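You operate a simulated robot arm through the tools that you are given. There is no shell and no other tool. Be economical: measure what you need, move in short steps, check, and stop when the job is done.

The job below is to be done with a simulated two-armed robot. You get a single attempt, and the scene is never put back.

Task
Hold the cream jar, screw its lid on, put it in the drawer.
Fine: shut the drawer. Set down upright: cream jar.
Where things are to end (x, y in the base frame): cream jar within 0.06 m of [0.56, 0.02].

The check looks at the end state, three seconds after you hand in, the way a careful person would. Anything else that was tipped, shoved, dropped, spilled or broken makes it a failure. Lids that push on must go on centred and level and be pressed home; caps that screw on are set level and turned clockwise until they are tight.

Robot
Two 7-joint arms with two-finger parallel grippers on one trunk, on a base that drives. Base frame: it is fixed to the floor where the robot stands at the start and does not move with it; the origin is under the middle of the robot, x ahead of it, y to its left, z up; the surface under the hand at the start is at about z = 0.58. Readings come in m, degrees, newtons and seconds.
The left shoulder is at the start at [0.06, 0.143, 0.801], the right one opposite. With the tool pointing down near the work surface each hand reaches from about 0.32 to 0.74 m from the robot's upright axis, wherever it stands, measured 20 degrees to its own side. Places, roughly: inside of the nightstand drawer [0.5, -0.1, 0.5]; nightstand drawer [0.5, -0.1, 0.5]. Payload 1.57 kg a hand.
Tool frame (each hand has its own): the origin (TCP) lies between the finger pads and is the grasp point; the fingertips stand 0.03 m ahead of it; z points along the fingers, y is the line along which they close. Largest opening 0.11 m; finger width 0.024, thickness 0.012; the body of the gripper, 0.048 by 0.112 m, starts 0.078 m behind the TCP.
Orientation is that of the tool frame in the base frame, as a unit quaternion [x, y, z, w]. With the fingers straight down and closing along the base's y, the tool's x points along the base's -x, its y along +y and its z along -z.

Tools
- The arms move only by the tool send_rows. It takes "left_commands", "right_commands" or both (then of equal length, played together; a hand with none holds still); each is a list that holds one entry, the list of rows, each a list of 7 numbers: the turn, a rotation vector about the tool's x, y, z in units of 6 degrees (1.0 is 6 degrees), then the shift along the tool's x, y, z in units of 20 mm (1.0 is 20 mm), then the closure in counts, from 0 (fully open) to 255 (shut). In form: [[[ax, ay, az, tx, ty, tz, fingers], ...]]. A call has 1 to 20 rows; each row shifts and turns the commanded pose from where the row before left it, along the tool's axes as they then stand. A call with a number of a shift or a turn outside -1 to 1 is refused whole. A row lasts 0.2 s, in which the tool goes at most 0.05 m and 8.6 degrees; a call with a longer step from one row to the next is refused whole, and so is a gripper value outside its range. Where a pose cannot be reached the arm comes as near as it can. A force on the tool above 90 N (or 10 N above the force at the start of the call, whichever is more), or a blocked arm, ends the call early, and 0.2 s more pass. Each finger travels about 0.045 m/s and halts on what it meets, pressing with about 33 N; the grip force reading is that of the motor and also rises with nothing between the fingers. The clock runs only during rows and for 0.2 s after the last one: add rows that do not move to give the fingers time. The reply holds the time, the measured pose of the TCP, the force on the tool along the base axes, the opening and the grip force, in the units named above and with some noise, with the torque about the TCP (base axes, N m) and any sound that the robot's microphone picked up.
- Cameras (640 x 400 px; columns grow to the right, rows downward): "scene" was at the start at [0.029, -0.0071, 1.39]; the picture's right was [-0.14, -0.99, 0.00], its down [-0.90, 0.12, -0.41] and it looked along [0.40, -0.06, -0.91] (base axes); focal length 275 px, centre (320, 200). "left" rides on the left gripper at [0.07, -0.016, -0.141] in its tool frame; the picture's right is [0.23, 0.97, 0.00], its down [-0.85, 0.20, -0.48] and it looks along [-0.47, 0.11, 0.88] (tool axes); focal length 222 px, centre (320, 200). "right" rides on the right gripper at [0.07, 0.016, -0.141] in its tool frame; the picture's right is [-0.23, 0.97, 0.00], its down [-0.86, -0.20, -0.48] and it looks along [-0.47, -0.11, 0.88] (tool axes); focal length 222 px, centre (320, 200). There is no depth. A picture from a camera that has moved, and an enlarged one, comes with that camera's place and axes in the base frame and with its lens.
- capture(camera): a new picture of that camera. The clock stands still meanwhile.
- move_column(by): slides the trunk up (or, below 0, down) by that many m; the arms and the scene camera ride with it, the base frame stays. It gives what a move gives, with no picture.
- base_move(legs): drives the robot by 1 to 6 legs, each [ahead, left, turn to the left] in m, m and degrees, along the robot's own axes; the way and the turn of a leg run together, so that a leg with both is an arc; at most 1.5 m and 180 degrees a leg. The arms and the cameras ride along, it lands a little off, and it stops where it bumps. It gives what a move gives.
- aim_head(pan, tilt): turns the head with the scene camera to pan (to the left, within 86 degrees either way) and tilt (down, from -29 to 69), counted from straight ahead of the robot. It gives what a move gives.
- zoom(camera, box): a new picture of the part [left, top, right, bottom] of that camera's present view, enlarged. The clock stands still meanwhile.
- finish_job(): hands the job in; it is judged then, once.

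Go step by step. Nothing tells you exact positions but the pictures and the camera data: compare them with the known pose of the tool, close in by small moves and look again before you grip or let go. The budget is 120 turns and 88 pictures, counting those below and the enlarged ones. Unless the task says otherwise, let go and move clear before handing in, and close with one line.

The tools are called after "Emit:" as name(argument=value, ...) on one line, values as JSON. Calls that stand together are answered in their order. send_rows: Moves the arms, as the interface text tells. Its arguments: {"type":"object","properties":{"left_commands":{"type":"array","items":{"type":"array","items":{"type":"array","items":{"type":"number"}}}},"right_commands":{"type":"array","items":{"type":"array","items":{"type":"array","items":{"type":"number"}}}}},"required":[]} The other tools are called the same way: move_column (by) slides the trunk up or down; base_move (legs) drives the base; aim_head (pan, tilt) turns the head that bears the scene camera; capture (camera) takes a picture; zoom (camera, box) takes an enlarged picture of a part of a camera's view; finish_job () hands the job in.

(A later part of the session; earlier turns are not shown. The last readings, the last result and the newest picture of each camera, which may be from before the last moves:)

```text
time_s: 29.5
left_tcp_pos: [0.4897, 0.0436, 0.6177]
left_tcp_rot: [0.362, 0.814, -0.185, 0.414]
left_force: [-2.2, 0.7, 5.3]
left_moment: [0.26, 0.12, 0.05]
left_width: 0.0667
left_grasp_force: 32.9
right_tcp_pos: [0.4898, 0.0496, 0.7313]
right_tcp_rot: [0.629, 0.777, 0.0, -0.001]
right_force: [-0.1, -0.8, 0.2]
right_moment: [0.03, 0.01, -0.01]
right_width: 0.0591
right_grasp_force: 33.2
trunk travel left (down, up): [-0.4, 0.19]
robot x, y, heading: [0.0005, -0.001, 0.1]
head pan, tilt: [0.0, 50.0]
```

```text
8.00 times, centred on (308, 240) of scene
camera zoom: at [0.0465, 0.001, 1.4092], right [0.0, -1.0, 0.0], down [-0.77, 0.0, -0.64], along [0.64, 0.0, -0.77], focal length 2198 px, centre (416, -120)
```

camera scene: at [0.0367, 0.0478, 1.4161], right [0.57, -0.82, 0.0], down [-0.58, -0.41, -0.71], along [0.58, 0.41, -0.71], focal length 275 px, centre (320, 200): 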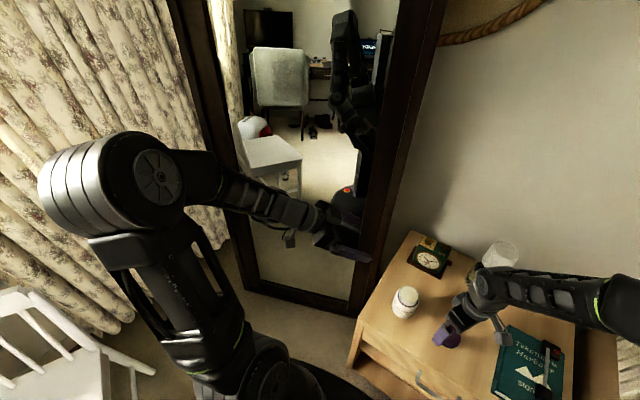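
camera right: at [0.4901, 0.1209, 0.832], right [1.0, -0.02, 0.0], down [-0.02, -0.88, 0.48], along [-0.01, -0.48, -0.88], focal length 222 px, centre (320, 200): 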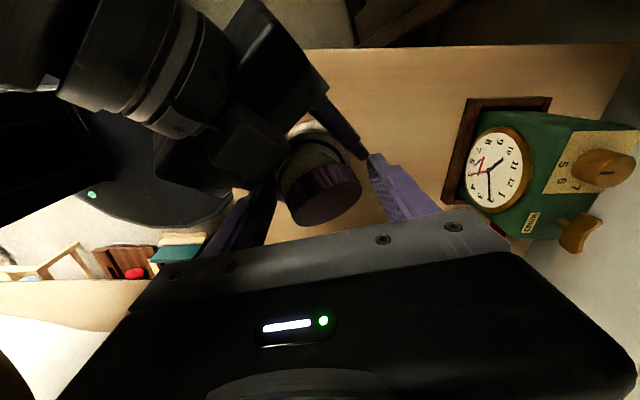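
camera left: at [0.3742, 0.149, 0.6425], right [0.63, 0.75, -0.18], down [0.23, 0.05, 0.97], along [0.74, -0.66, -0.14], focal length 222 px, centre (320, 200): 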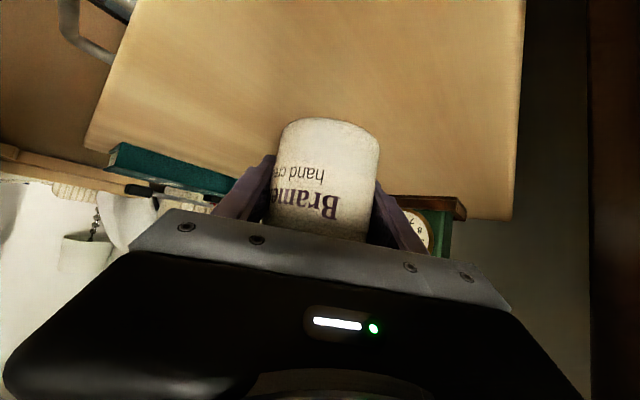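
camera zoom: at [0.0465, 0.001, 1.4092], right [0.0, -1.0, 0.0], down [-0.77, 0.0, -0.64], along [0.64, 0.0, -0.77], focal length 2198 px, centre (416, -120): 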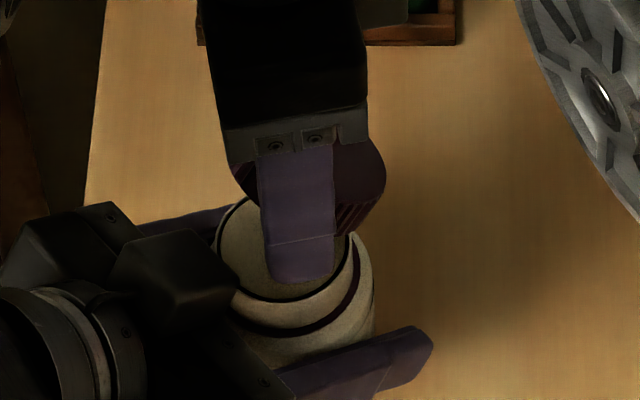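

The lid is back up. Two views now agree that the rim is at ≈(0.482, 0.050, 0.669), so the earlier x was ~8 mm off. I'll take the lid back to the free table spot, unwinding the wrist.

Emit:
send_rows(right_commands=[[[0, 0, 0, -1, -0.2, -0.2, 220], [0, 0, 0, -1, -0.2, 0, 220], [0, 0, 0, -1, -0.2, 0, 220], [0, 0, 0, -1, -0.2, 0, 220], [0, 0, 0, -1, -0.2, 0, 220], [0, 0, 0, -1, -0.2, 0, 220], [0, 0, 0, -1, -0.2, 0, 220], [0, 0, -1, 0, 0, 0, 220], [0, 0, -1, 0, 0, 0, 220], [0, 0, -1, 0, 0, 0, 220], [0, 0, -1, 0, 0, 0, 220], [0, 0, -1, 0, 0, 0, 220], [0, 0, -1, 0, 0, 0, 220], [0, 0, -1, 0, 0, 0, 220], [0, 0, -1, 0, 0, 0, 220], [0, 0, -1, 0, 0, 0, 220], [0, 0, -1, 0, 0, 0, 220], [0, 0, -1, 0, 0, 0, 220], [0, 0, -1, 0, 0, 0, 220], [0, 0, -1, 0, 0, 0, 220]]])

Emit:
capture(camera="right")

Emit:
zoom(camera="scene", box=[280, 190, 400, 280])

```text
time_s: 33.7
left_tcp_pos: [0.4894, 0.043, 0.6169]
left_tcp_rot: [0.362, 0.814, -0.184, 0.416]
left_force: [0.2, 0.2, 1.6]
left_moment: [0.09, 0.12, 0.01]
left_width: 0.067
left_grasp_force: 33.1
right_tcp_pos: [0.4904, -0.0939, 0.7353]
right_tcp_rot: [0.0, 1.0, 0.001, 0.001]
right_force: [-0.3, 0.3, -0.5]
right_moment: [0.02, -0.02, -0.03]
right_width: 0.059
right_grasp_force: 32.9
trunk travel left (down, up): [-0.4, 0.19]
robot x, y, heading: [-0.0008, -0.0003, -0.1]
head pan, tilt: [0.0, 50.0]
```

```text
53 pictures are left
camera right: at [0.4206, -0.0774, 0.876], right [0.23, 0.97, 0.0], down [0.86, -0.2, 0.48], along [0.47, -0.11, -0.88], focal length 222 px, centre (320, 200)
```

right: 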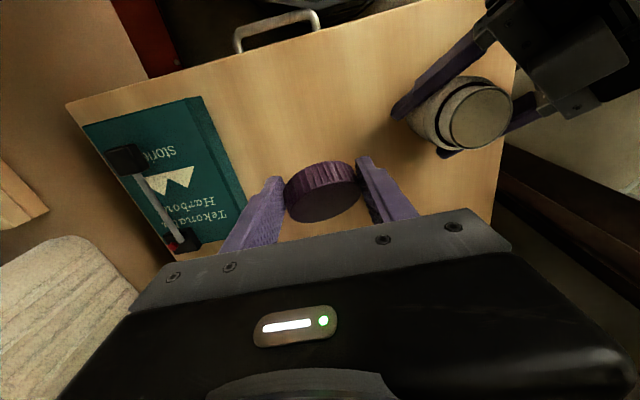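

```text
4.44 times, centred on (340, 235) of scene
camera zoom: at [0.0469, 0.001, 1.4091], right [0.0, -1.0, 0.0], down [-0.77, 0.0, -0.64], along [0.64, 0.0, -0.77], focal length 1221 px, centre (231, 44)
```

zoom: 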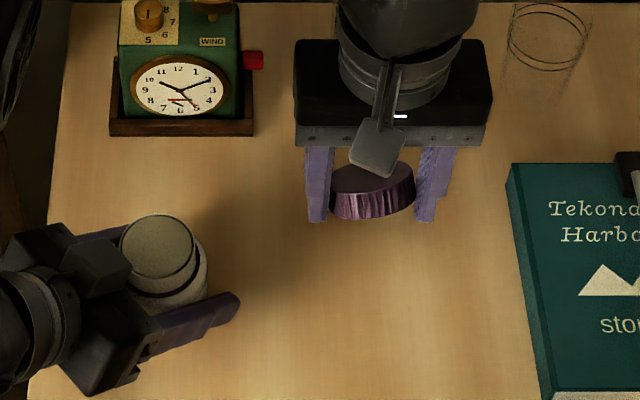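

The lid is tilted about the grip axis, with its far edge low. I'll lower it onto the free table area to push it flat.

Emit:
send_rows(right_commands=[[[0, 0, 0, 0, 0, 0.8, 220], [0, 0, 0, 0, 0, 0.8, 220], [0, 0, 0, 0, 0, 0.8, 220], [0, 0, 0, 0, 0, 0.8, 220], [0, 0, 0, 0, 0, 0.8, 220], [0, 0, 0, 0, 0, 0.8, 220], [0, 0, 0, 0, 0, 0.2, 220], [0, 0, 0, 0, 0, 0.2, 220], [0, 0, 0, 0, 0, 0.1, 220], [0, 0, 0, 0, 0, 0, 220]]])

Emit:
zoom(camera="right", box=[240, 100, 400, 240])

```text
time_s: 35.9
left_tcp_pos: [0.4897, 0.044, 0.6169]
left_tcp_rot: [0.363, 0.814, -0.185, 0.414]
left_force: [-0.8, 0.2, 2.7]
left_moment: [0.06, 0.19, 0.0]
left_width: 0.0668
left_grasp_force: 33.3
right_tcp_pos: [0.4907, -0.0921, 0.6278]
right_tcp_rot: [0.0, 1.0, 0.0, 0.0]
right_force: [-0.2, -0.3, -0.8]
right_moment: [-0.01, 0.02, 0.04]
right_width: 0.0591
right_grasp_force: 32.8
trunk travel left (down, up): [-0.4, 0.19]
robot x, y, heading: [-0.0035, -0.0015, 0.1]
head pan, tilt: [0.0, 50.0]
```

```text
2.86 times, centred on (320, 170) of right
camera zoom: at [0.4201, -0.0771, 0.7694], right [0.23, 0.97, 0.0], down [0.85, -0.2, 0.48], along [0.47, -0.11, -0.88], focal length 635 px, centre (320, 286)
```

zoom: 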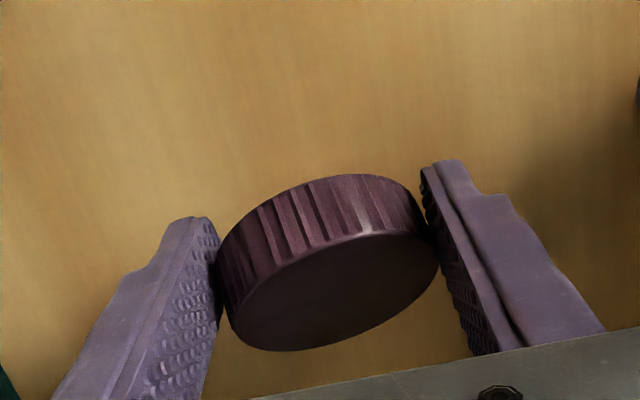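

Emit:
send_rows(right_commands=[[[0, 0, 0, 0, 0, 0.2, 220], [0, 0, 0, 0, 0, 0.2, 220], [0, 0, 0, 0, 0, 0.2, 220], [0, 0, 0, 0, 0, 0.1, 220], [0, 0, 0, 0, 0, 0.1, 220], [0, 0, 0, 0, 0, 0, 220]]])

Emit:
zoom(camera="right", box=[240, 100, 400, 240])

```text
time_s: 37.3
left_tcp_pos: [0.4893, 0.0421, 0.6177]
left_tcp_rot: [0.363, 0.814, -0.184, 0.415]
left_force: [-0.3, 0.9, 0.0]
left_moment: [-0.04, 0.0, -0.04]
left_width: 0.0667
left_grasp_force: 33.3
right_tcp_pos: [0.489, -0.0956, 0.6136]
right_tcp_rot: [0.001, 1.0, 0.0, 0.0]
right_force: [-2.6, -15.4, 21.5]
right_moment: [-0.57, -0.46, -0.43]
right_width: 0.0576
right_grasp_force: 33.1
trunk travel left (down, up): [-0.4, 0.19]
robot x, y, heading: [-0.0039, 0.0015, -0.0]
head pan, tilt: [0.0, 50.0]
```

```text
2.86 times, centred on (320, 170) of right
camera zoom: at [0.4197, -0.0788, 0.754], right [0.23, 0.97, 0.0], down [0.85, -0.2, 0.48], along [0.47, -0.11, -0.88], focal length 635 px, centre (320, 286)
```

zoom: 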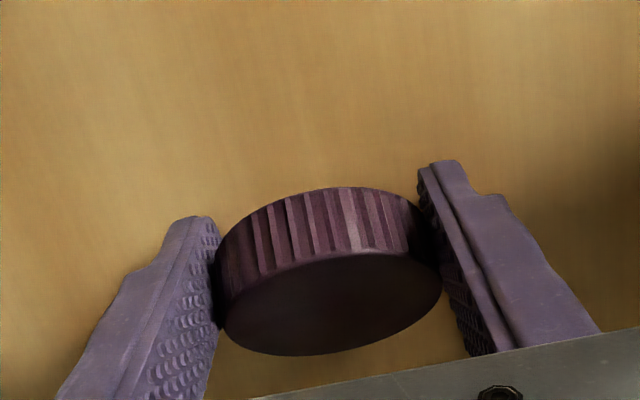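

The lid's lower edge is on the table with about 34° of tilt left. Opening the fingers will let it drop flat, the right way up.

Emit:
send_rows(right_commands=[[[0, 0, 0, 0, 0, 0, 100], [0, 0, 0, 0, 0, 0, 60], [0, 0, 0, 0, 0, 0, 30], [0, 0, 0, 0, 0, 0, 0], [0, 0, 0, 0, 0, 0, 0], [0, 0, 0, 0, 0, 0, 0]]])

Emit:
capture(camera="right")

```text
time_s: 38.7
left_tcp_pos: [0.4902, 0.0442, 0.6159]
left_tcp_rot: [0.362, 0.814, -0.184, 0.416]
left_force: [1.6, 1.2, 2.8]
left_moment: [0.03, 0.08, -0.05]
left_width: 0.067
left_grasp_force: 32.7
right_tcp_pos: [0.4886, -0.0941, 0.6125]
right_tcp_rot: [0.0, 1.0, -0.001, 0.0]
right_force: [-0.4, -0.7, -0.3]
right_moment: [0.01, -0.02, -0.03]
right_width: 0.1101
right_grasp_force: 0.2
trunk travel left (down, up): [-0.4, 0.19]
robot x, y, heading: [0.0019, -0.0014, -0.2]
head pan, tilt: [0.0, 50.0]
```

```text
49 pictures are left
camera right: at [0.4201, -0.077, 0.7534], right [0.23, 0.97, 0.0], down [0.86, -0.2, 0.48], along [0.47, -0.11, -0.88], focal length 222 px, centre (320, 200)
```

right: 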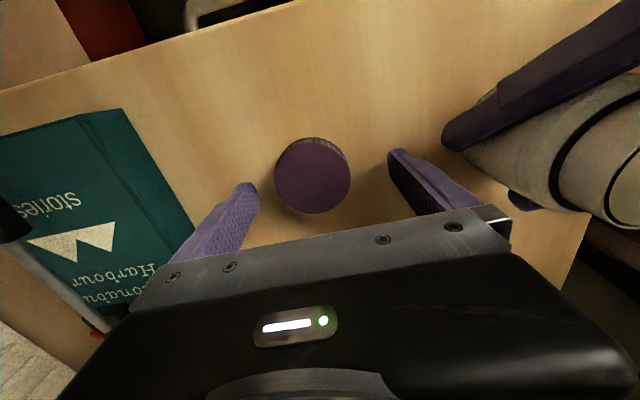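

The lid lies flat again at ≈(0.482, -0.0975). I'll centre on it, turn 18°, and re-grip.

Emit:
send_rows(right_commands=[[[0, 0, 0, 0.33, -0.17, 0, 0], [0, 0, 1, 0, 0, 0, 0], [0, 0, 1, 0, 0, 0, 0], [0, 0, 1, 0, 0, 0, 0], [0, 0, 0, 0, 0, 0, 0]]])

Emit:
capture(camera="right")

```text
time_s: 39.9
left_tcp_pos: [0.4891, 0.0428, 0.6173]
left_tcp_rot: [0.362, 0.814, -0.184, 0.415]
left_force: [0.5, 1.3, 3.2]
left_moment: [0.09, 0.17, -0.04]
left_width: 0.067
left_grasp_force: 33.2
right_tcp_pos: [0.4845, -0.0978, 0.6124]
right_tcp_rot: [0.158, 0.987, 0.0, 0.0]
right_force: [-0.9, 0.4, -0.7]
right_moment: [0.0, -0.03, -0.02]
right_width: 0.11
right_grasp_force: 0.0
trunk travel left (down, up): [-0.4, 0.19]
robot x, y, heading: [0.0012, -0.0003, 0.0]
head pan, tilt: [0.0, 50.0]
```

```text
48 pictures are left
camera right: at [0.423, -0.0601, 0.7531], right [0.52, 0.86, 0.0], down [0.75, -0.46, 0.48], along [0.41, -0.25, -0.88], focal length 222 px, centre (320, 200)
```

right: 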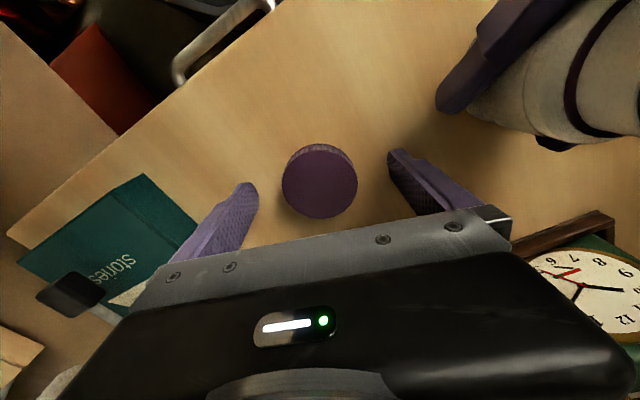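

Emit:
send_rows(right_commands=[[[0, 0, 0, 0.1, 0, 0, 0], [0, 0, 0, 0, 0, 0, 90], [0, 0, 0, 0, 0, 0, 110], [0, 0, 0, 0, 0, 0, 130], [0, 0, 0, 0, 0, 0, 160], [0, 0, 0, 0, 0, 0, 220], [0, 0, 0, 0, 0, 0, 220], [0, 0, 0, 0, 0, -0.5, 220], [0, 0, 0, 0, 0, -0.8, 220], [0, 0, 0, 0, 0, -0.8, 220], [0, 0, 0, 0, 0, -0.8, 220], [0, 0, 0, 0, 0, -0.8, 220], [0, 0, 0, 0, 0, -0.8, 220], [0, 0, 0, 0, 0, -0.5, 220], [0, 0, 0, 0, 0, 0, 220]]])

Emit:
capture(camera="right")

```text
time_s: 43.1
left_tcp_pos: [0.4901, 0.0438, 0.6175]
left_tcp_rot: [0.363, 0.814, -0.185, 0.415]
left_force: [0.4, 0.0, 3.0]
left_moment: [-0.02, 0.17, 0.01]
left_width: 0.0671
left_grasp_force: 32.7
right_tcp_pos: [0.483, -0.0955, 0.7144]
right_tcp_rot: [0.156, 0.988, 0.0, 0.0]
right_force: [-0.4, -0.1, -0.6]
right_moment: [0.01, 0.01, 0.01]
right_width: 0.0575
right_grasp_force: 32.5
trunk travel left (down, up): [-0.4, 0.19]
robot x, y, heading: [0.0012, -0.0021, -0.0]
head pan, tilt: [0.0, 50.0]
```

```text
47 pictures are left
camera right: at [0.4213, -0.0589, 0.8556], right [0.52, 0.86, 0.0], down [0.75, -0.45, 0.48], along [0.41, -0.25, -0.88], focal length 222 px, centre (320, 200)
```

right: 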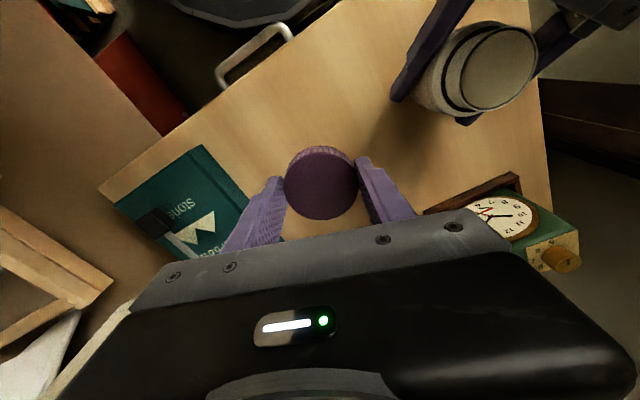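

The lid is gripped level. Moving it above the jar with the corrected position.

Emit:
send_rows(right_commands=[[[0, 0, 0, 0, 0, -0.8, 220], [0, 0, 0, 0.296, 0.87, 0, 220], [0, 0, 0, 0.296, 0.87, 0, 220], [0, 0, 0, 0.296, 0.87, 0, 220], [0, 0, 0, 0.296, 0.87, 0, 220], [0, 0, 0, 0.296, 0.87, 0, 220], [0, 0, 0, 0.296, 0.87, 0, 220], [0, 0, 0, 0.296, 0.87, 0, 220], [0, 0, 0, 0.296, 0.87, 0, 220], [0, 0, 0, 0, 0, 0, 220], [0, 0, 0, 0, 0, 0, 220]]])

Emit:
zoom(camera="right", box=[240, 90, 400, 230])

Emit:
zoom(camera="scene", box=[280, 215, 336, 265])

```text
time_s: 45.5
left_tcp_pos: [0.4902, 0.0437, 0.6176]
left_tcp_rot: [0.363, 0.814, -0.184, 0.414]
left_force: [-0.7, 0.0, 2.1]
left_moment: [-0.09, 0.12, 0.02]
left_width: 0.0667
left_grasp_force: 33.3
right_tcp_pos: [0.4785, 0.0523, 0.727]
right_tcp_rot: [0.157, 0.988, -0.001, 0.0]
right_force: [0.4, -0.6, -1.0]
right_moment: [0.01, -0.01, 0.01]
right_width: 0.0571
right_grasp_force: 32.9
trunk travel left (down, up): [-0.4, 0.19]
robot x, y, heading: [-0.0014, -0.0015, -0.3]
head pan, tilt: [0.0, 50.0]
```

```text
2.86 times, centred on (320, 160) of right
camera zoom: at [0.4185, 0.0886, 0.8672], right [0.52, 0.86, 0.0], down [0.75, -0.45, 0.48], along [0.41, -0.25, -0.88], focal length 635 px, centre (320, 314)
```

zoom: 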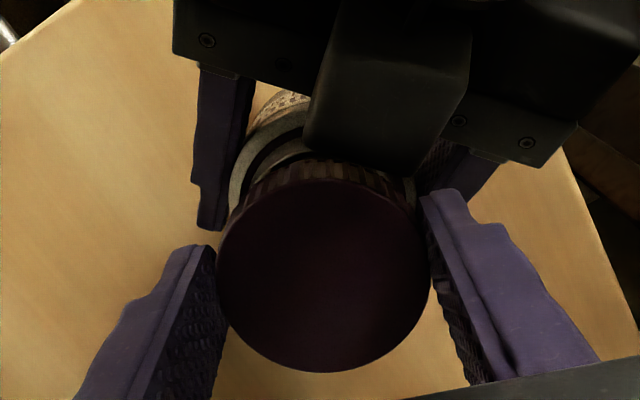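

```text
8.00 times, centred on (308, 240) of scene
camera zoom: at [0.0469, 0.001, 1.4091], right [0.0, -1.0, 0.0], down [-0.77, 0.0, -0.64], along [0.64, 0.0, -0.77], focal length 2198 px, centre (416, -120)
```

zoom: 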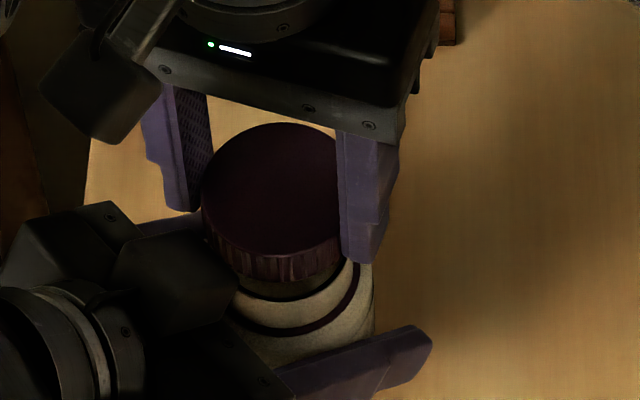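

The lid is within ~3 mm of the rim axis. I'll nudge +x by 3 mm, lower to a small gap, and compare outlines.

Emit:
send_rows(right_commands=[[[0, 0, 0, -0.14, 0.046, 0, 220], [0, 0, 0, 0, 0, 0.4, 220], [0, 0, 0, 0, 0, 0.4, 220], [0, 0, 0, 0, 0, 0.25, 220], [0, 0, 0, 0, 0, 0, 220]]])

Emit:
zoom(camera="scene", box=[285, 222, 325, 258])

Emit:
zoom(camera="right", box=[240, 90, 400, 230])

```text
time_s: 46.7
left_tcp_pos: [0.4889, 0.0441, 0.6174]
left_tcp_rot: [0.363, 0.814, -0.185, 0.414]
left_force: [-0.6, -0.6, 1.0]
left_moment: [-0.06, 0.14, 0.02]
left_width: 0.0669
left_grasp_force: 33.1
right_tcp_pos: [0.4829, 0.0501, 0.7077]
right_tcp_rot: [0.156, 0.988, 0.001, 0.0]
right_force: [0.4, 1.5, -0.5]
right_moment: [0.02, 0.01, 0.0]
right_width: 0.0573
right_grasp_force: 33.1
trunk travel left (down, up): [-0.4, 0.19]
robot x, y, heading: [-0.0013, -0.0009, -0.2]
head pan, tilt: [0.0, 50.0]
```

```text
11.11 times, centred on (305, 240) of scene
camera zoom: at [0.0469, 0.001, 1.4091], right [0.0, -1.0, 0.0], down [-0.77, 0.0, -0.64], along [0.64, 0.0, -0.77], focal length 3052 px, centre (487, -244)
```

zoom: 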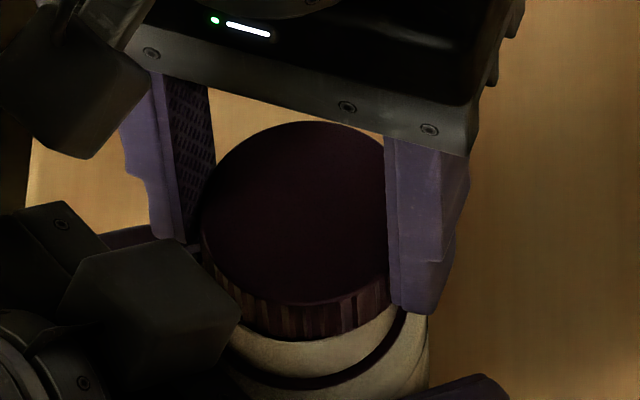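

```text
2.86 times, centred on (320, 160) of right
camera zoom: at [0.4213, 0.087, 0.8486], right [0.52, 0.86, 0.0], down [0.75, -0.45, 0.48], along [0.41, -0.25, -0.88], focal length 635 px, centre (320, 314)
```

zoom: 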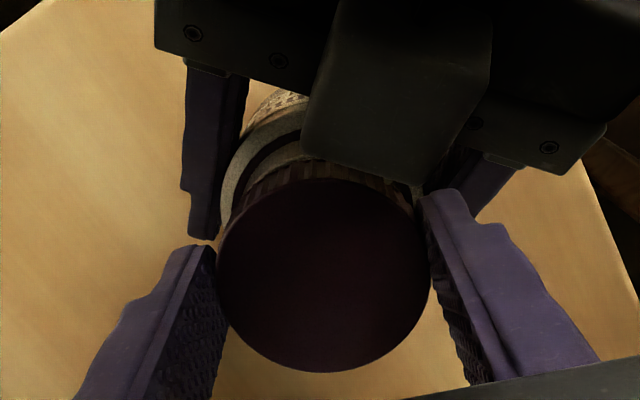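

Outlines agree to about 1 mm. Lowering gently to contact.

Emit:
send_rows(right_commands=[[[0, 0, 0, 0, 0.04, 0.15, 220], [0, 0, 0, 0, 0, 0.1, 220], [0, 0, 0, 0, 0, 0.1, 220], [0, 0, 0, 0, 0, 0.08, 220], [0, 0, 0, 0, 0, 0, 220]]])

```text
time_s: 47.9
left_tcp_pos: [0.4879, 0.0442, 0.6168]
left_tcp_rot: [0.363, 0.814, -0.185, 0.415]
left_force: [5.2, 4.8, -7.3]
left_moment: [-0.37, -0.27, -0.09]
left_width: 0.0668
left_grasp_force: 32.6
right_tcp_pos: [0.4842, 0.0522, 0.7006]
right_tcp_rot: [0.156, 0.988, 0.001, 0.001]
right_force: [2.0, -8.0, 27.0]
right_moment: [-0.39, 0.27, 0.1]
right_width: 0.0577
right_grasp_force: 33.4
trunk travel left (down, up): [-0.4, 0.19]
robot x, y, heading: [-0.0005, -0.001, -0.1]
head pan, tilt: [0.0, 50.0]
```

Emit:
zoom(camera="scene", box=[285, 222, 325, 258])

Emit:
zoom(camera="right", box=[240, 90, 400, 230])

```text
11.11 times, centred on (305, 240) of scene
camera zoom: at [0.0465, 0.0007, 1.4092], right [0.0, -1.0, 0.0], down [-0.77, 0.0, -0.64], along [0.64, 0.0, -0.77], focal length 3052 px, centre (487, -244)
```

zoom: 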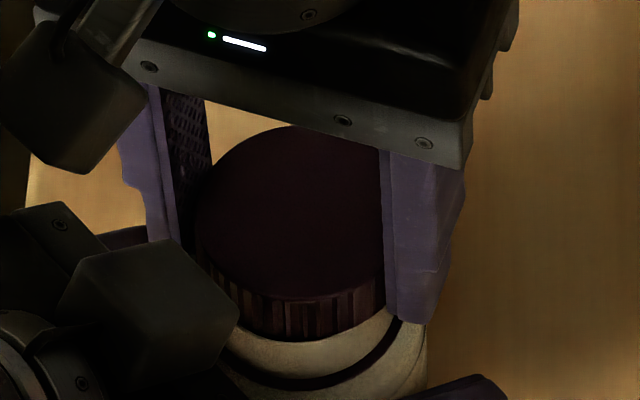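

```text
2.86 times, centred on (320, 160) of right
camera zoom: at [0.4223, 0.0883, 0.841], right [0.52, 0.86, 0.0], down [0.75, -0.45, 0.48], along [0.41, -0.25, -0.88], focal length 635 px, centre (320, 314)
```

zoom: 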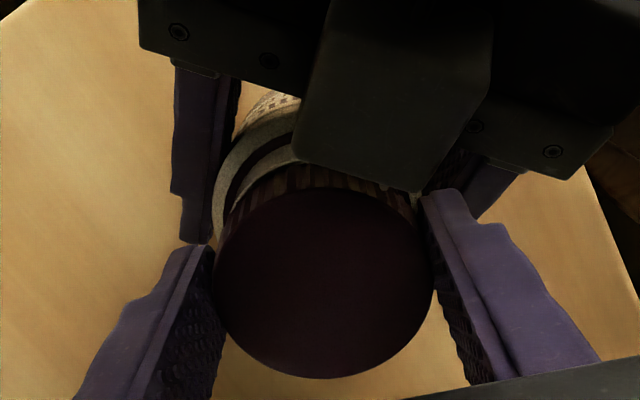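

Contact moment and images both say the lid is ~3 mm too far in +x/+y. I'll lift a bit, shift, and touch down again.

Emit:
send_rows(right_commands=[[[0, 0, 0, 0, 0, -0.2, 220], [0, 0, 0, 0.11, -0.14, 0, 220], [0, 0, 0, 0, 0, 0, 220], [0, 0, 0, 0, 0, 0.1, 220], [0, 0, 0, 0, 0, 0.08, 220], [0, 0, 0, 0, 0, 0, 220]]])

Emit:
zoom(camera="right", box=[240, 90, 400, 230])

```text
time_s: 49.3
left_tcp_pos: [0.4892, 0.0415, 0.6176]
left_tcp_rot: [0.363, 0.813, -0.185, 0.415]
left_force: [1.4, -9.8, 0.0]
left_moment: [0.42, 0.09, 0.1]
left_width: 0.0667
left_grasp_force: 33.3
right_tcp_pos: [0.4798, 0.0497, 0.6995]
right_tcp_rot: [0.157, 0.988, 0.002, 0.0]
right_force: [-0.4, 7.6, 4.0]
right_moment: [0.32, 0.07, 0.0]
right_width: 0.0574
right_grasp_force: 33.2
trunk travel left (down, up): [-0.4, 0.19]
robot x, y, heading: [0.0068, -0.0011, -0.1]
head pan, tilt: [0.0, 50.0]
```

```text
2.86 times, centred on (320, 160) of right
camera zoom: at [0.4187, 0.0867, 0.8401], right [0.52, 0.86, 0.0], down [0.75, -0.45, 0.48], along [0.41, -0.25, -0.88], focal length 635 px, centre (320, 314)
```

zoom: 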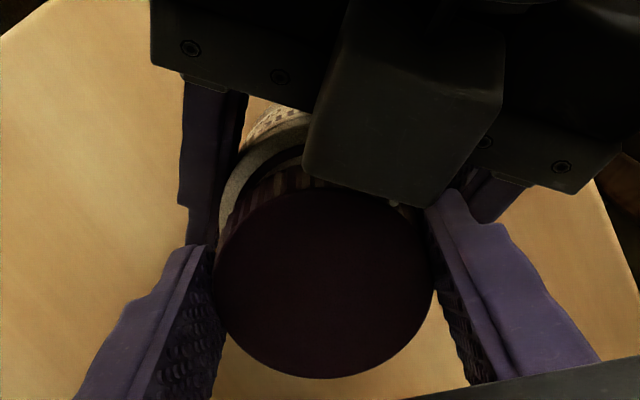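

Vertical force has nearly gone at the same height, which suggests the rim is now inside the skirt. A small +y relief, then lower further.

Emit:
send_rows(right_commands=[[[0, 0, 0, 0, 0.04, 0.05, 220], [0, 0, 0, 0, 0, 0.08, 220], [0, 0, 0, 0, 0, 0.05, 220], [0, 0, 0, 0, 0, 0, 220]]])

Emit:
zoom(camera="scene", box=[285, 222, 325, 258])

```text
time_s: 50.3
left_tcp_pos: [0.4886, 0.0429, 0.6173]
left_tcp_rot: [0.363, 0.814, -0.184, 0.414]
left_force: [5.9, -11.6, -2.4]
left_moment: [0.51, 0.43, 0.04]
left_width: 0.067
left_grasp_force: 32.7
right_tcp_pos: [0.4794, 0.052, 0.6962]
right_tcp_rot: [0.156, 0.988, 0.0, 0.0]
right_force: [-7.4, 11.5, 5.9]
right_moment: [0.38, 0.21, 0.04]
right_width: 0.0577
right_grasp_force: 33.1
trunk travel left (down, up): [-0.4, 0.19]
robot x, y, heading: [0.0021, -0.0012, 0.1]
head pan, tilt: [0.0, 50.0]
```

```text
11.11 times, centred on (305, 240) of scene
camera zoom: at [0.0469, 0.001, 1.4091], right [0.0, -1.0, 0.0], down [-0.77, 0.0, -0.64], along [0.64, 0.0, -0.77], focal length 3052 px, centre (487, -244)
```

zoom: 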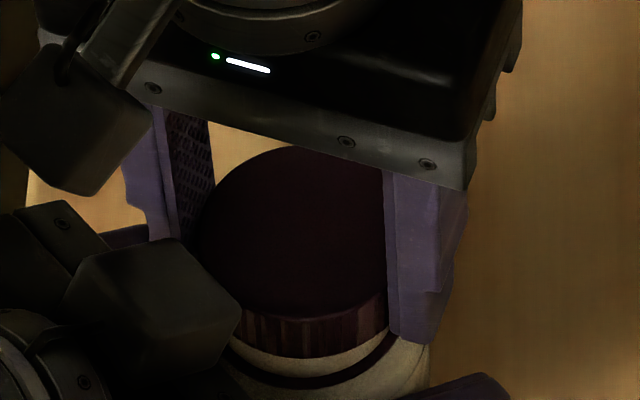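

The skirt is over the rim and level. Relieving the side load and lowering until it seats on the thread.

Emit:
send_rows(right_commands=[[[0, 0, 0, 0.045, 0.04, 0, 220], [0, 0, 0, 0, 0, 0.08, 220], [0, 0, 0, 0, 0, 0.08, 220], [0, 0, 0, 0, 0, 0, 220]]])

```text
time_s: 51.3
left_tcp_pos: [0.4887, 0.043, 0.6172]
left_tcp_rot: [0.363, 0.814, -0.185, 0.414]
left_force: [6.1, -9.6, 0.0]
left_moment: [0.48, 0.32, 0.07]
left_width: 0.067
left_grasp_force: 32.8
right_tcp_pos: [0.4798, 0.0506, 0.6921]
right_tcp_rot: [0.157, 0.988, 0.001, 0.0]
right_force: [-4.9, 10.0, 4.1]
right_moment: [0.28, 0.1, -0.04]
right_width: 0.0574
right_grasp_force: 32.8
trunk travel left (down, up): [-0.4, 0.19]
robot x, y, heading: [0.0, -0.0004, -0.1]
head pan, tilt: [0.0, 50.0]
```

Emit:
send_rows(right_commands=[[[0, 0, 0, 0.04, 0.04, 0.08, 220], [0, 0, 0, 0, 0, 0.08, 220], [0, 0, 0, 0, 0, 0.08, 220], [0, 0, 0, 0, 0, 0, 220]]])

```text
time_s: 52.3
left_tcp_pos: [0.4897, 0.043, 0.6176]
left_tcp_rot: [0.363, 0.814, -0.185, 0.414]
left_force: [0.4, -1.8, 5.1]
left_moment: [-0.1, 0.09, 0.06]
left_width: 0.0671
left_grasp_force: 33.2
right_tcp_pos: [0.4799, 0.0521, 0.6892]
right_tcp_rot: [0.156, 0.988, 0.001, 0.0]
right_force: [1.7, 0.5, -1.5]
right_moment: [0.05, -0.43, -0.01]
right_width: 0.0576
right_grasp_force: 32.9
trunk travel left (down, up): [-0.4, 0.19]
robot x, y, heading: [0.0008, 0.0005, -0.3]
head pan, tilt: [0.0, 50.0]
```

Side load is gone and the lid is at z 0.689. Now turning clockwise with light downward feed.

Emit:
send_rows(right_commands=[[[0, 0, 0.5, 0, 0, 0.04, 220], [0, 0, 1, 0, 0, 0.03, 220], [0, 0, 1, 0, 0, 0.03, 220], [0, 0, 1, 0, 0, 0.03, 220], [0, 0, 0, 0, 0, 0, 220]]])

Emit:
zoom(camera="scene", box=[285, 222, 325, 258])

```text
time_s: 53.5
left_tcp_pos: [0.49, 0.0446, 0.6173]
left_tcp_rot: [0.363, 0.814, -0.184, 0.414]
left_force: [4.0, -0.7, -4.4]
left_moment: [-0.81, -0.43, 0.11]
left_width: 0.0672
left_grasp_force: 33.5
right_tcp_pos: [0.4797, 0.0536, 0.6877]
right_tcp_rot: [0.335, 0.942, 0.002, 0.001]
right_force: [2.6, -3.8, 22.6]
right_moment: [-0.2, -0.13, -0.02]
right_width: 0.0575
right_grasp_force: 33.1
trunk travel left (down, up): [-0.4, 0.19]
robot x, y, heading: [-0.0005, 0.0022, 0.1]
head pan, tilt: [0.0, 50.0]
```

```text
11.11 times, centred on (305, 240) of scene
camera zoom: at [0.0464, 0.0007, 1.4093], right [0.0, -1.0, 0.0], down [-0.77, 0.0, -0.64], along [0.64, 0.0, -0.77], focal length 3052 px, centre (487, -244)
```

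zoom: 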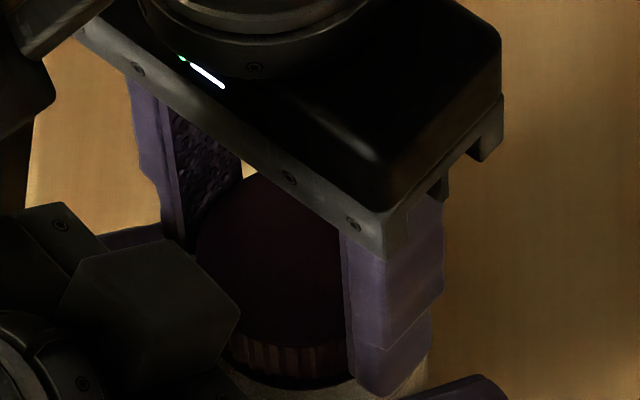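

Vertical contact of 22 N has appeared: the lid sits on the thread, level. Continue turning without extra press.

Emit:
send_rows(right_commands=[[[0, 0, 1, 0, 0, 0, 220], [0, 0, 1, 0, 0, 0, 220], [0, 0, 1, 0, 0, 0, 220], [0, 0, 1, 0, 0, 0.02, 220], [0, 0, 1, 0, 0, 0.02, 220], [0, 0, 0, 0, 0, 0, 220]]])

Emit:
zoom(camera="right", box=[240, 90, 400, 230])

```text
time_s: 54.9
left_tcp_pos: [0.4862, 0.0433, 0.6165]
left_tcp_rot: [0.362, 0.815, -0.184, 0.413]
left_force: [-17.3, 2.8, -6.9]
left_moment: [-0.06, -1.09, 0.29]
left_width: 0.0671
left_grasp_force: 32.9
right_tcp_pos: [0.4796, 0.0535, 0.6866]
right_tcp_rot: [0.568, 0.823, 0.002, 0.002]
right_force: [16.9, 1.3, 26.7]
right_moment: [-0.26, -0.46, -0.07]
right_width: 0.0576
right_grasp_force: 33.2
trunk travel left (down, up): [-0.4, 0.19]
robot x, y, heading: [0.0035, -0.0026, 0.1]
head pan, tilt: [0.0, 50.0]
```

```text
2.86 times, centred on (320, 160) of right
camera zoom: at [0.4697, 0.1236, 0.8273], right [0.99, 0.13, 0.01], down [0.11, -0.87, 0.48], along [0.07, -0.47, -0.88], focal length 635 px, centre (320, 314)
```

zoom: 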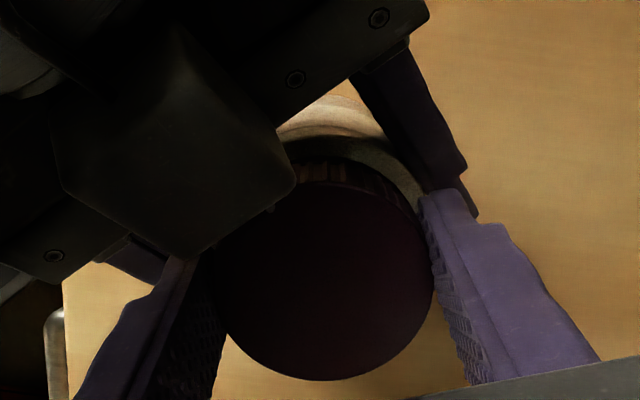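

The lid remains level. I ease the x load and turn on another 30°.

Emit:
send_rows(right_commands=[[[0, 0, 1, -0.02, 0.06, 0, 220], [0, 0, 1, 0, 0, 0, 220], [0, 0, 1, 0, 0, 0, 220], [0, 0, 1, 0, 0, 0, 220], [0, 0, 0, 0, 0, 0, 220]]])

```text
time_s: 56.1
left_tcp_pos: [0.4876, 0.0441, 0.6163]
left_tcp_rot: [0.362, 0.815, -0.184, 0.412]
left_force: [-18.5, 13.4, -15.8]
left_moment: [-2.51, -0.21, -0.98]
left_width: 0.0669
left_grasp_force: 32.6
right_tcp_pos: [0.4814, 0.0507, 0.6849]
right_tcp_rot: [0.727, 0.686, 0.0, 0.003]
right_force: [15.8, -19.2, 29.2]
right_moment: [0.51, -0.85, 0.94]
right_width: 0.0575
right_grasp_force: 33.4
trunk travel left (down, up): [-0.4, 0.19]
robot x, y, heading: [-0.0021, -0.0027, 0.1]
head pan, tilt: [0.0, 50.0]
```

The last torque came from the right finger meeting the left palm. I'll back off 6°, open, lift clear, unwind the wrist, and look at the lid.

Emit:
send_rows(right_commands=[[[0, 0, -1, 0, 0, 0, 220], [0, 0, 0, 0, 0, 0, 100], [0, 0, 0, 0, 0, 0, 95], [0, 0, 0, 0, 0, 0, 95], [0, 0, 0, 0, 0, -0.3, 95], [0, 0, 0, 0, 0, -0.5, 80], [0, 0, 0, 0, 0, -0.7, 60], [0, 0, 0, 0, 0, -0.7, 60], [0, 0, 0, 0, 0, 0, 60]]])

Emit:
capture(camera="right")

Emit:
zoom(camera="scene", box=[285, 222, 325, 258])

```text
time_s: 58.1
left_tcp_pos: [0.4909, 0.0421, 0.616]
left_tcp_rot: [0.362, 0.814, -0.184, 0.414]
left_force: [-0.2, 0.9, -2.9]
left_moment: [-0.02, 0.01, -0.02]
left_width: 0.0668
left_grasp_force: 33.3
right_tcp_pos: [0.4776, 0.0536, 0.729]
right_tcp_rot: [0.688, 0.725, 0.0, -0.001]
right_force: [0.2, -0.2, -1.0]
right_moment: [-0.02, 0.01, -0.01]
right_width: 0.0839
right_grasp_force: 0.0
trunk travel left (down, up): [-0.4, 0.19]
robot x, y, heading: [0.0002, -0.0018, 0.0]
head pan, tilt: [0.0, 50.0]
```

```text
36 pictures are left
camera right: at [0.4909, 0.1235, 0.8695], right [0.98, -0.18, 0.0], down [-0.15, -0.87, 0.48], along [-0.09, -0.47, -0.88], focal length 222 px, centre (320, 200)
```

right: 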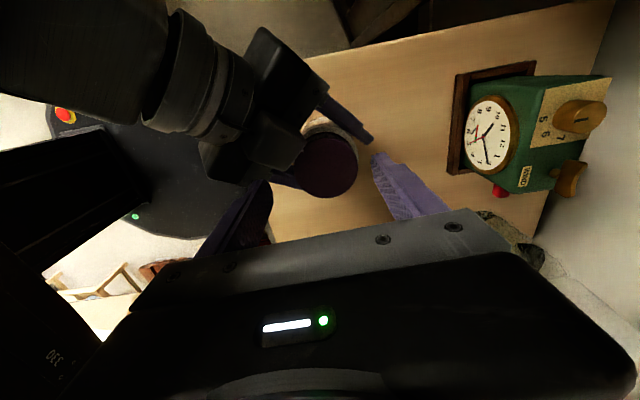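

```text
11.11 times, centred on (305, 240) of scene
camera zoom: at [0.0471, 0.0011, 1.4091], right [0.0, -1.0, 0.0], down [-0.77, 0.0, -0.64], along [0.64, 0.0, -0.77], focal length 3052 px, centre (487, -244)
```

zoom: 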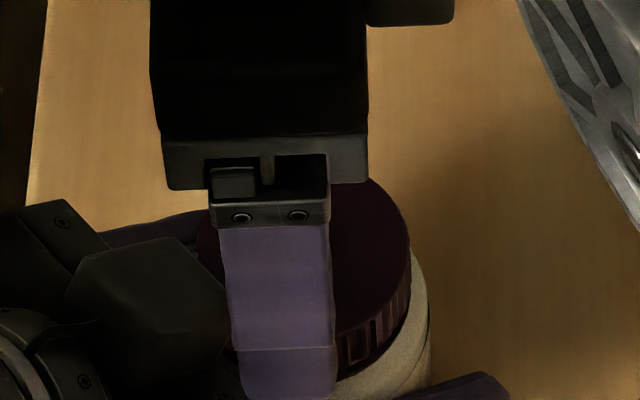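

The lid sits level and centred on the jar. Unwinding the wrist for the next turn.

Emit:
send_rows(right_commands=[[[0, 0, -1, 0, 0, 0, 60], [0, 0, -1, 0, 0, 0, 60], [0, 0, -1, 0, 0, 0, 60], [0, 0, -1, 0, 0, 0, 60], [0, 0, -1, 0, 0, 0, 60], [0, 0, -1, 0, 0, 0, 60], [0, 0, -1, 0, 0, 0, 60], [0, 0, -1, 0, 0, 0, 60], [0, 0, -1, 0, 0, 0, 60], [0, 0, -1, 0, 0, 0, 60], [0, 0, -1, 0, 0, 0, 60], [0, 0, -1, 0, 0, 0, 60], [0, 0, 0, 0, 0, 0, 60]]])

Emit:
zoom(camera="right", box=[220, 80, 420, 240])

Emit:
zoom(camera="scene", box=[285, 222, 325, 258])

```text
time_s: 60.9
left_tcp_pos: [0.4893, 0.0441, 0.6172]
left_tcp_rot: [0.363, 0.814, -0.185, 0.415]
left_force: [-0.8, -0.1, -3.0]
left_moment: [-0.03, -0.04, 0.04]
left_width: 0.067
left_grasp_force: 33.5
right_tcp_pos: [0.4802, 0.0526, 0.7288]
right_tcp_rot: [0.13, 0.992, 0.0, 0.0]
right_force: [0.0, 0.6, -0.7]
right_moment: [0.02, -0.02, 0.04]
right_width: 0.0842
right_grasp_force: 0.1
trunk travel left (down, up): [-0.4, 0.19]
robot x, y, heading: [-0.003, -0.0011, 0.0]
head pan, tilt: [0.0, 50.0]
```

```text
2.50 times, centred on (320, 160) of right
camera zoom: at [0.4177, 0.0861, 0.8698], right [0.47, 0.88, 0.0], down [0.77, -0.41, 0.48], along [0.42, -0.22, -0.88], focal length 555 px, centre (320, 300)
```

zoom: 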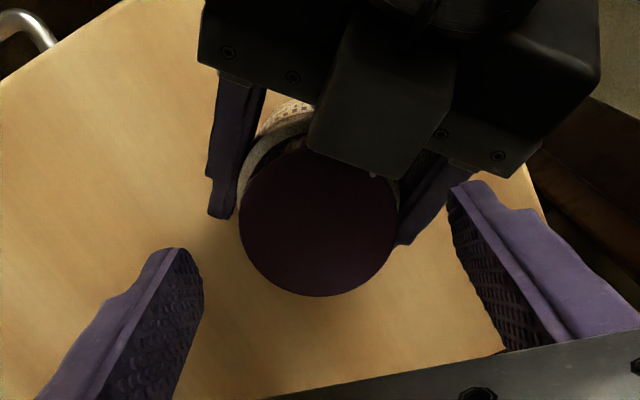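

```text
11.11 times, centred on (305, 240) of scene
camera zoom: at [0.0473, 0.001, 1.4091], right [0.0, -1.0, 0.0], down [-0.77, 0.0, -0.64], along [0.64, 0.0, -0.77], focal length 3052 px, centre (487, -244)
```

zoom: 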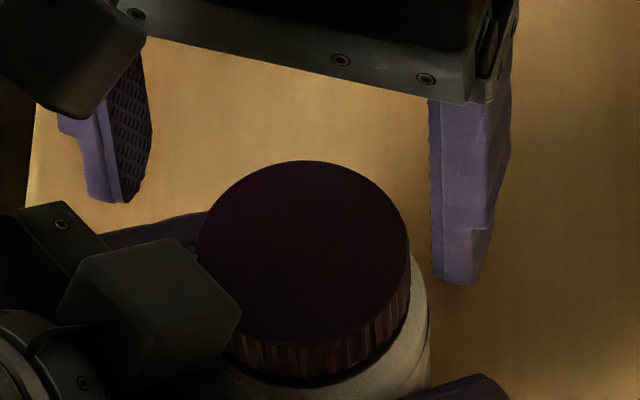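

Aligned on the lid. I'll lower, re-grip and turn another bout.

Emit:
send_rows(right_commands=[[[0, 0, 0, -0.07, 0, 0.5, 60], [0, 0, 0, 0, 0, 0.5, 60], [0, 0, 0, 0, 0, 0.5, 60], [0, 0, 0, 0, 0, 0.5, 60], [0, 0, 0, 0, 0, 0.1, 60], [0, 0, 0, 0, 0, 0, 100], [0, 0, 0, 0, 0, 0, 120], [0, 0, 0, 0, 0, 0, 150], [0, 0, 0, 0, 0, 0, 220], [0, 0, 0, 0, 0, 0, 220], [0, 0, 0, 0, 0, 0, 220], [0, 0, 1, 0, 0, 0, 220], [0, 0, 1, 0, 0, 0, 220], [0, 0, 1, 0, 0, 0, 220], [0, 0, 1, 0, 0, 0, 220], [0, 0, 0, 0, 0, 0, 220]]])

```text
time_s: 64.3
left_tcp_pos: [0.4893, 0.0437, 0.6168]
left_tcp_rot: [0.362, 0.815, -0.184, 0.414]
left_force: [-24.9, 9.1, 3.3]
left_moment: [-0.13, -0.62, 0.1]
left_width: 0.067
left_grasp_force: 32.7
right_tcp_pos: [0.4826, 0.0503, 0.6863]
right_tcp_rot: [0.334, 0.942, -0.001, 0.002]
right_force: [25.1, -9.7, -0.7]
right_moment: [-0.47, -1.02, -0.01]
right_width: 0.0574
right_grasp_force: 33.5
trunk travel left (down, up): [-0.4, 0.19]
robot x, y, heading: [0.0038, 0.0019, -0.0]
head pan, tilt: [0.0, 50.0]
```

Turning freely; I relieve the side load and keep turning with a slight press.

Emit:
send_rows(right_commands=[[[0, 0, 0, -0.08, 0.024, 0.04, 220], [0, 0, 1, 0, 0, 0.04, 220], [0, 0, 1, 0, 0, 0.04, 220], [0, 0, 1, 0, 0, 0.02, 220], [0, 0, 0, 0, 0, 0, 220]]])

```text
time_s: 65.5
left_tcp_pos: [0.4902, 0.0434, 0.6157]
left_tcp_rot: [0.363, 0.814, -0.184, 0.415]
left_force: [-5.4, 10.1, -13.9]
left_moment: [-0.59, 0.14, 0.07]
left_width: 0.0669
left_grasp_force: 32.8
right_tcp_pos: [0.4835, 0.0496, 0.6846]
right_tcp_rot: [0.478, 0.878, 0.0, 0.0]
right_force: [3.2, -13.2, 24.1]
right_moment: [-0.29, -0.11, 0.0]
right_width: 0.0573
right_grasp_force: 32.9
trunk travel left (down, up): [-0.4, 0.19]
robot x, y, heading: [0.0015, -0.0001, -0.1]
head pan, tilt: [0.0, 50.0]
```

Emit:
send_rows(right_commands=[[[0, 0, 1, -0.034, -0.022, 0.02, 220], [0, 0, 1, 0, 0, 0.02, 220], [0, 0, 1, 0, 0, 0.02, 220], [0, 0, 1, 0, 0, 0.0, 220], [0, 0, 0, 0, 0, 0, 220]]])

Emit:
zoom(camera="right", box=[240, 90, 400, 230])

```text
time_s: 66.7
left_tcp_pos: [0.4878, 0.0443, 0.6161]
left_tcp_rot: [0.362, 0.816, -0.182, 0.413]
left_force: [0.6, 16.5, -26.3]
left_moment: [-0.71, -0.66, -0.2]
left_width: 0.0669
left_grasp_force: 33.1
right_tcp_pos: [0.4836, 0.0498, 0.683]
right_tcp_rot: [0.65, 0.76, 0.001, 0.001]
right_force: [-1.5, -18.4, 39.8]
right_moment: [-0.48, 0.48, 0.1]
right_width: 0.0574
right_grasp_force: 33.0
trunk travel left (down, up): [-0.4, 0.19]
robot x, y, heading: [-0.0058, -0.0009, 0.1]
head pan, tilt: [0.0, 50.0]
```

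```text
2.86 times, centred on (320, 160) of right
camera zoom: at [0.4889, 0.1207, 0.8243], right [1.0, -0.07, 0.0], down [-0.07, -0.88, 0.48], along [-0.03, -0.48, -0.88], focal length 635 px, centre (320, 314)
```

zoom: 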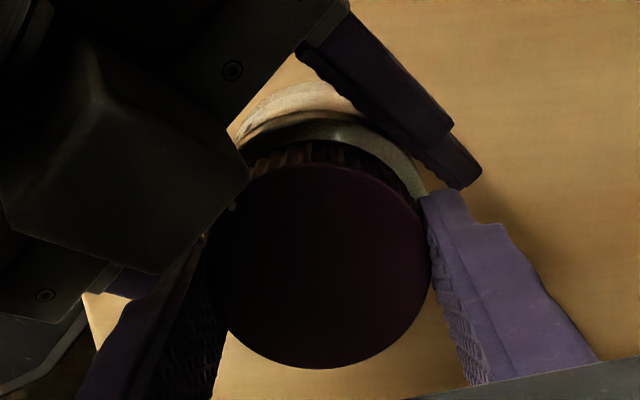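

Another 66° done and the lid went down about 2 mm. Releasing, lifting and unwinding for the next turn.

Emit:
send_rows(right_commands=[[[0, 0, 0, 0, 0, -0.1, 220], [0, 0, 0, 0, 0, 0, 95], [0, 0, 0, 0, 0, 0, 85], [0, 0, 0, 0, 0, -0.5, 70], [0, 0, 0, 0, 0, -0.7, 60], [0, 0, 0, 0, 0, -0.8, 60], [0, 0, -1, 0, 0, 0, 60], [0, 0, -1, 0, 0, 0, 60], [0, 0, -1, 0, 0, 0, 60], [0, 0, -1, 0, 0, 0, 60], [0, 0, -1, 0, 0, 0, 60], [0, 0, -1, 0, 0, 0, 60], [0, 0, -1, 0, 0, 0, 60], [0, 0, -1, 0, 0, 0, 60], [0, 0, -1, 0, 0, 0, 60], [0, 0, -1, 0, 0, 0, 60], [0, 0, -1, 0, 0, 0, 60], [0, 0, 0, 0, 0, 0, 60]]])

Emit:
zoom(camera="scene", box=[285, 222, 325, 258])

Emit:
zoom(camera="right", box=[220, 80, 420, 240])

```text
time_s: 70.5
left_tcp_pos: [0.4905, 0.0422, 0.6172]
left_tcp_rot: [0.362, 0.814, -0.185, 0.415]
left_force: [-0.3, 0.2, -1.9]
left_moment: [-0.03, -0.02, -0.01]
left_width: 0.0668
left_grasp_force: 33.2
right_tcp_pos: [0.4833, 0.0514, 0.7252]
right_tcp_rot: [0.129, 0.992, 0.0, 0.0]
right_force: [-0.5, -0.2, 0.3]
right_moment: [-0.03, 0.0, -0.01]
right_width: 0.0843
right_grasp_force: 0.1
trunk travel left (down, up): [-0.4, 0.19]
robot x, y, heading: [-0.0019, 0.0033, 0.0]
head pan, tilt: [0.0, 50.0]
```

```text
11.11 times, centred on (305, 240) of scene
camera zoom: at [0.0473, 0.0011, 1.4091], right [0.0, -1.0, 0.0], down [-0.77, 0.0, -0.64], along [0.64, 0.0, -0.77], focal length 3052 px, centre (487, -244)
```

zoom: 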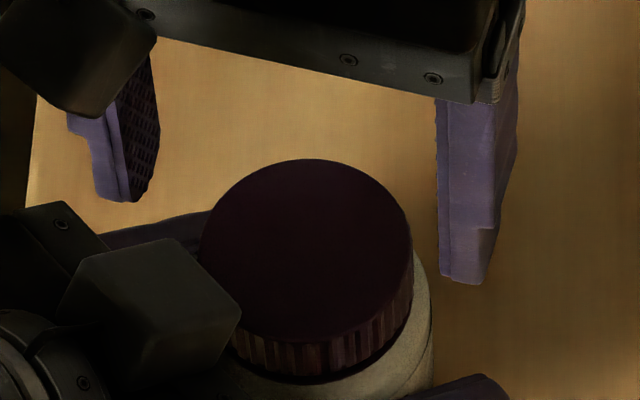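

```text
2.50 times, centred on (320, 160) of right
camera zoom: at [0.4204, 0.0844, 0.866], right [0.47, 0.88, 0.0], down [0.78, -0.41, 0.48], along [0.42, -0.22, -0.88], focal length 555 px, centre (320, 300)
```

zoom: 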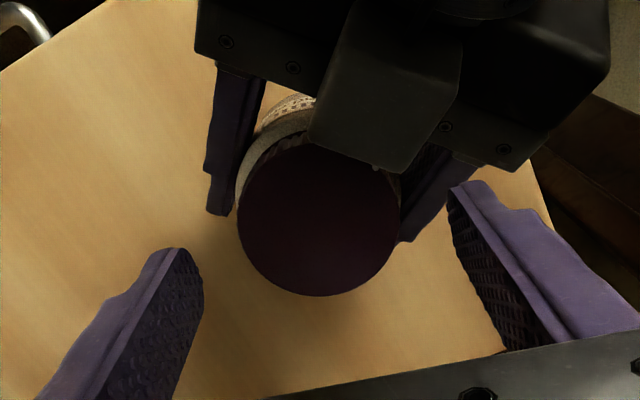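

The lid sits level with its top just above the rim, so it is down over the neck. What remains is turning until tight. Next bout: re-grip and turn 66°.

Emit:
send_rows(right_commands=[[[0, 0, 0, 0, 0, 0.5, 60], [0, 0, 0, 0, 0, 0.5, 60], [0, 0, 0, 0, 0, 0.5, 60], [0, 0, 0, 0, 0, 0.4, 80], [0, 0, 0, 0, 0, 0, 110], [0, 0, 0, 0, 0, 0, 130], [0, 0, 0, 0, 0, 0, 180], [0, 0, 0, 0, 0, 0, 220], [0, 0, 0, 0, 0, 0.05, 220], [0, 0, 1, 0, 0, 0.01, 220], [0, 0, 1, 0, 0, 0.01, 220], [0, 0, 1, 0, 0, 0.01, 220], [0, 0, 1, 0, 0, 0.01, 220], [0, 0, 1, 0, 0, 0.01, 220], [0, 0, 1, 0, 0, 0.01, 220], [0, 0, 1, 0, 0, 0.01, 220], [0, 0, 0, 0, 0, 0, 220]]])

```text
time_s: 74.1
left_tcp_pos: [0.4891, 0.0431, 0.6194]
left_tcp_rot: [0.363, 0.813, -0.185, 0.416]
left_force: [-4.0, -4.4, 10.9]
left_moment: [-0.04, 0.29, -0.77]
left_width: 0.067
left_grasp_force: 33.4
right_tcp_pos: [0.4824, 0.0501, 0.6851]
right_tcp_rot: [0.478, 0.878, -0.001, 0.0]
right_force: [1.4, -0.6, -0.8]
right_moment: [-0.17, 0.11, 0.91]
right_width: 0.0568
right_grasp_force: 33.0
trunk travel left (down, up): [-0.4, 0.19]
robot x, y, heading: [0.0002, -0.0027, 0.1]
head pan, tilt: [0.0, 50.0]
```

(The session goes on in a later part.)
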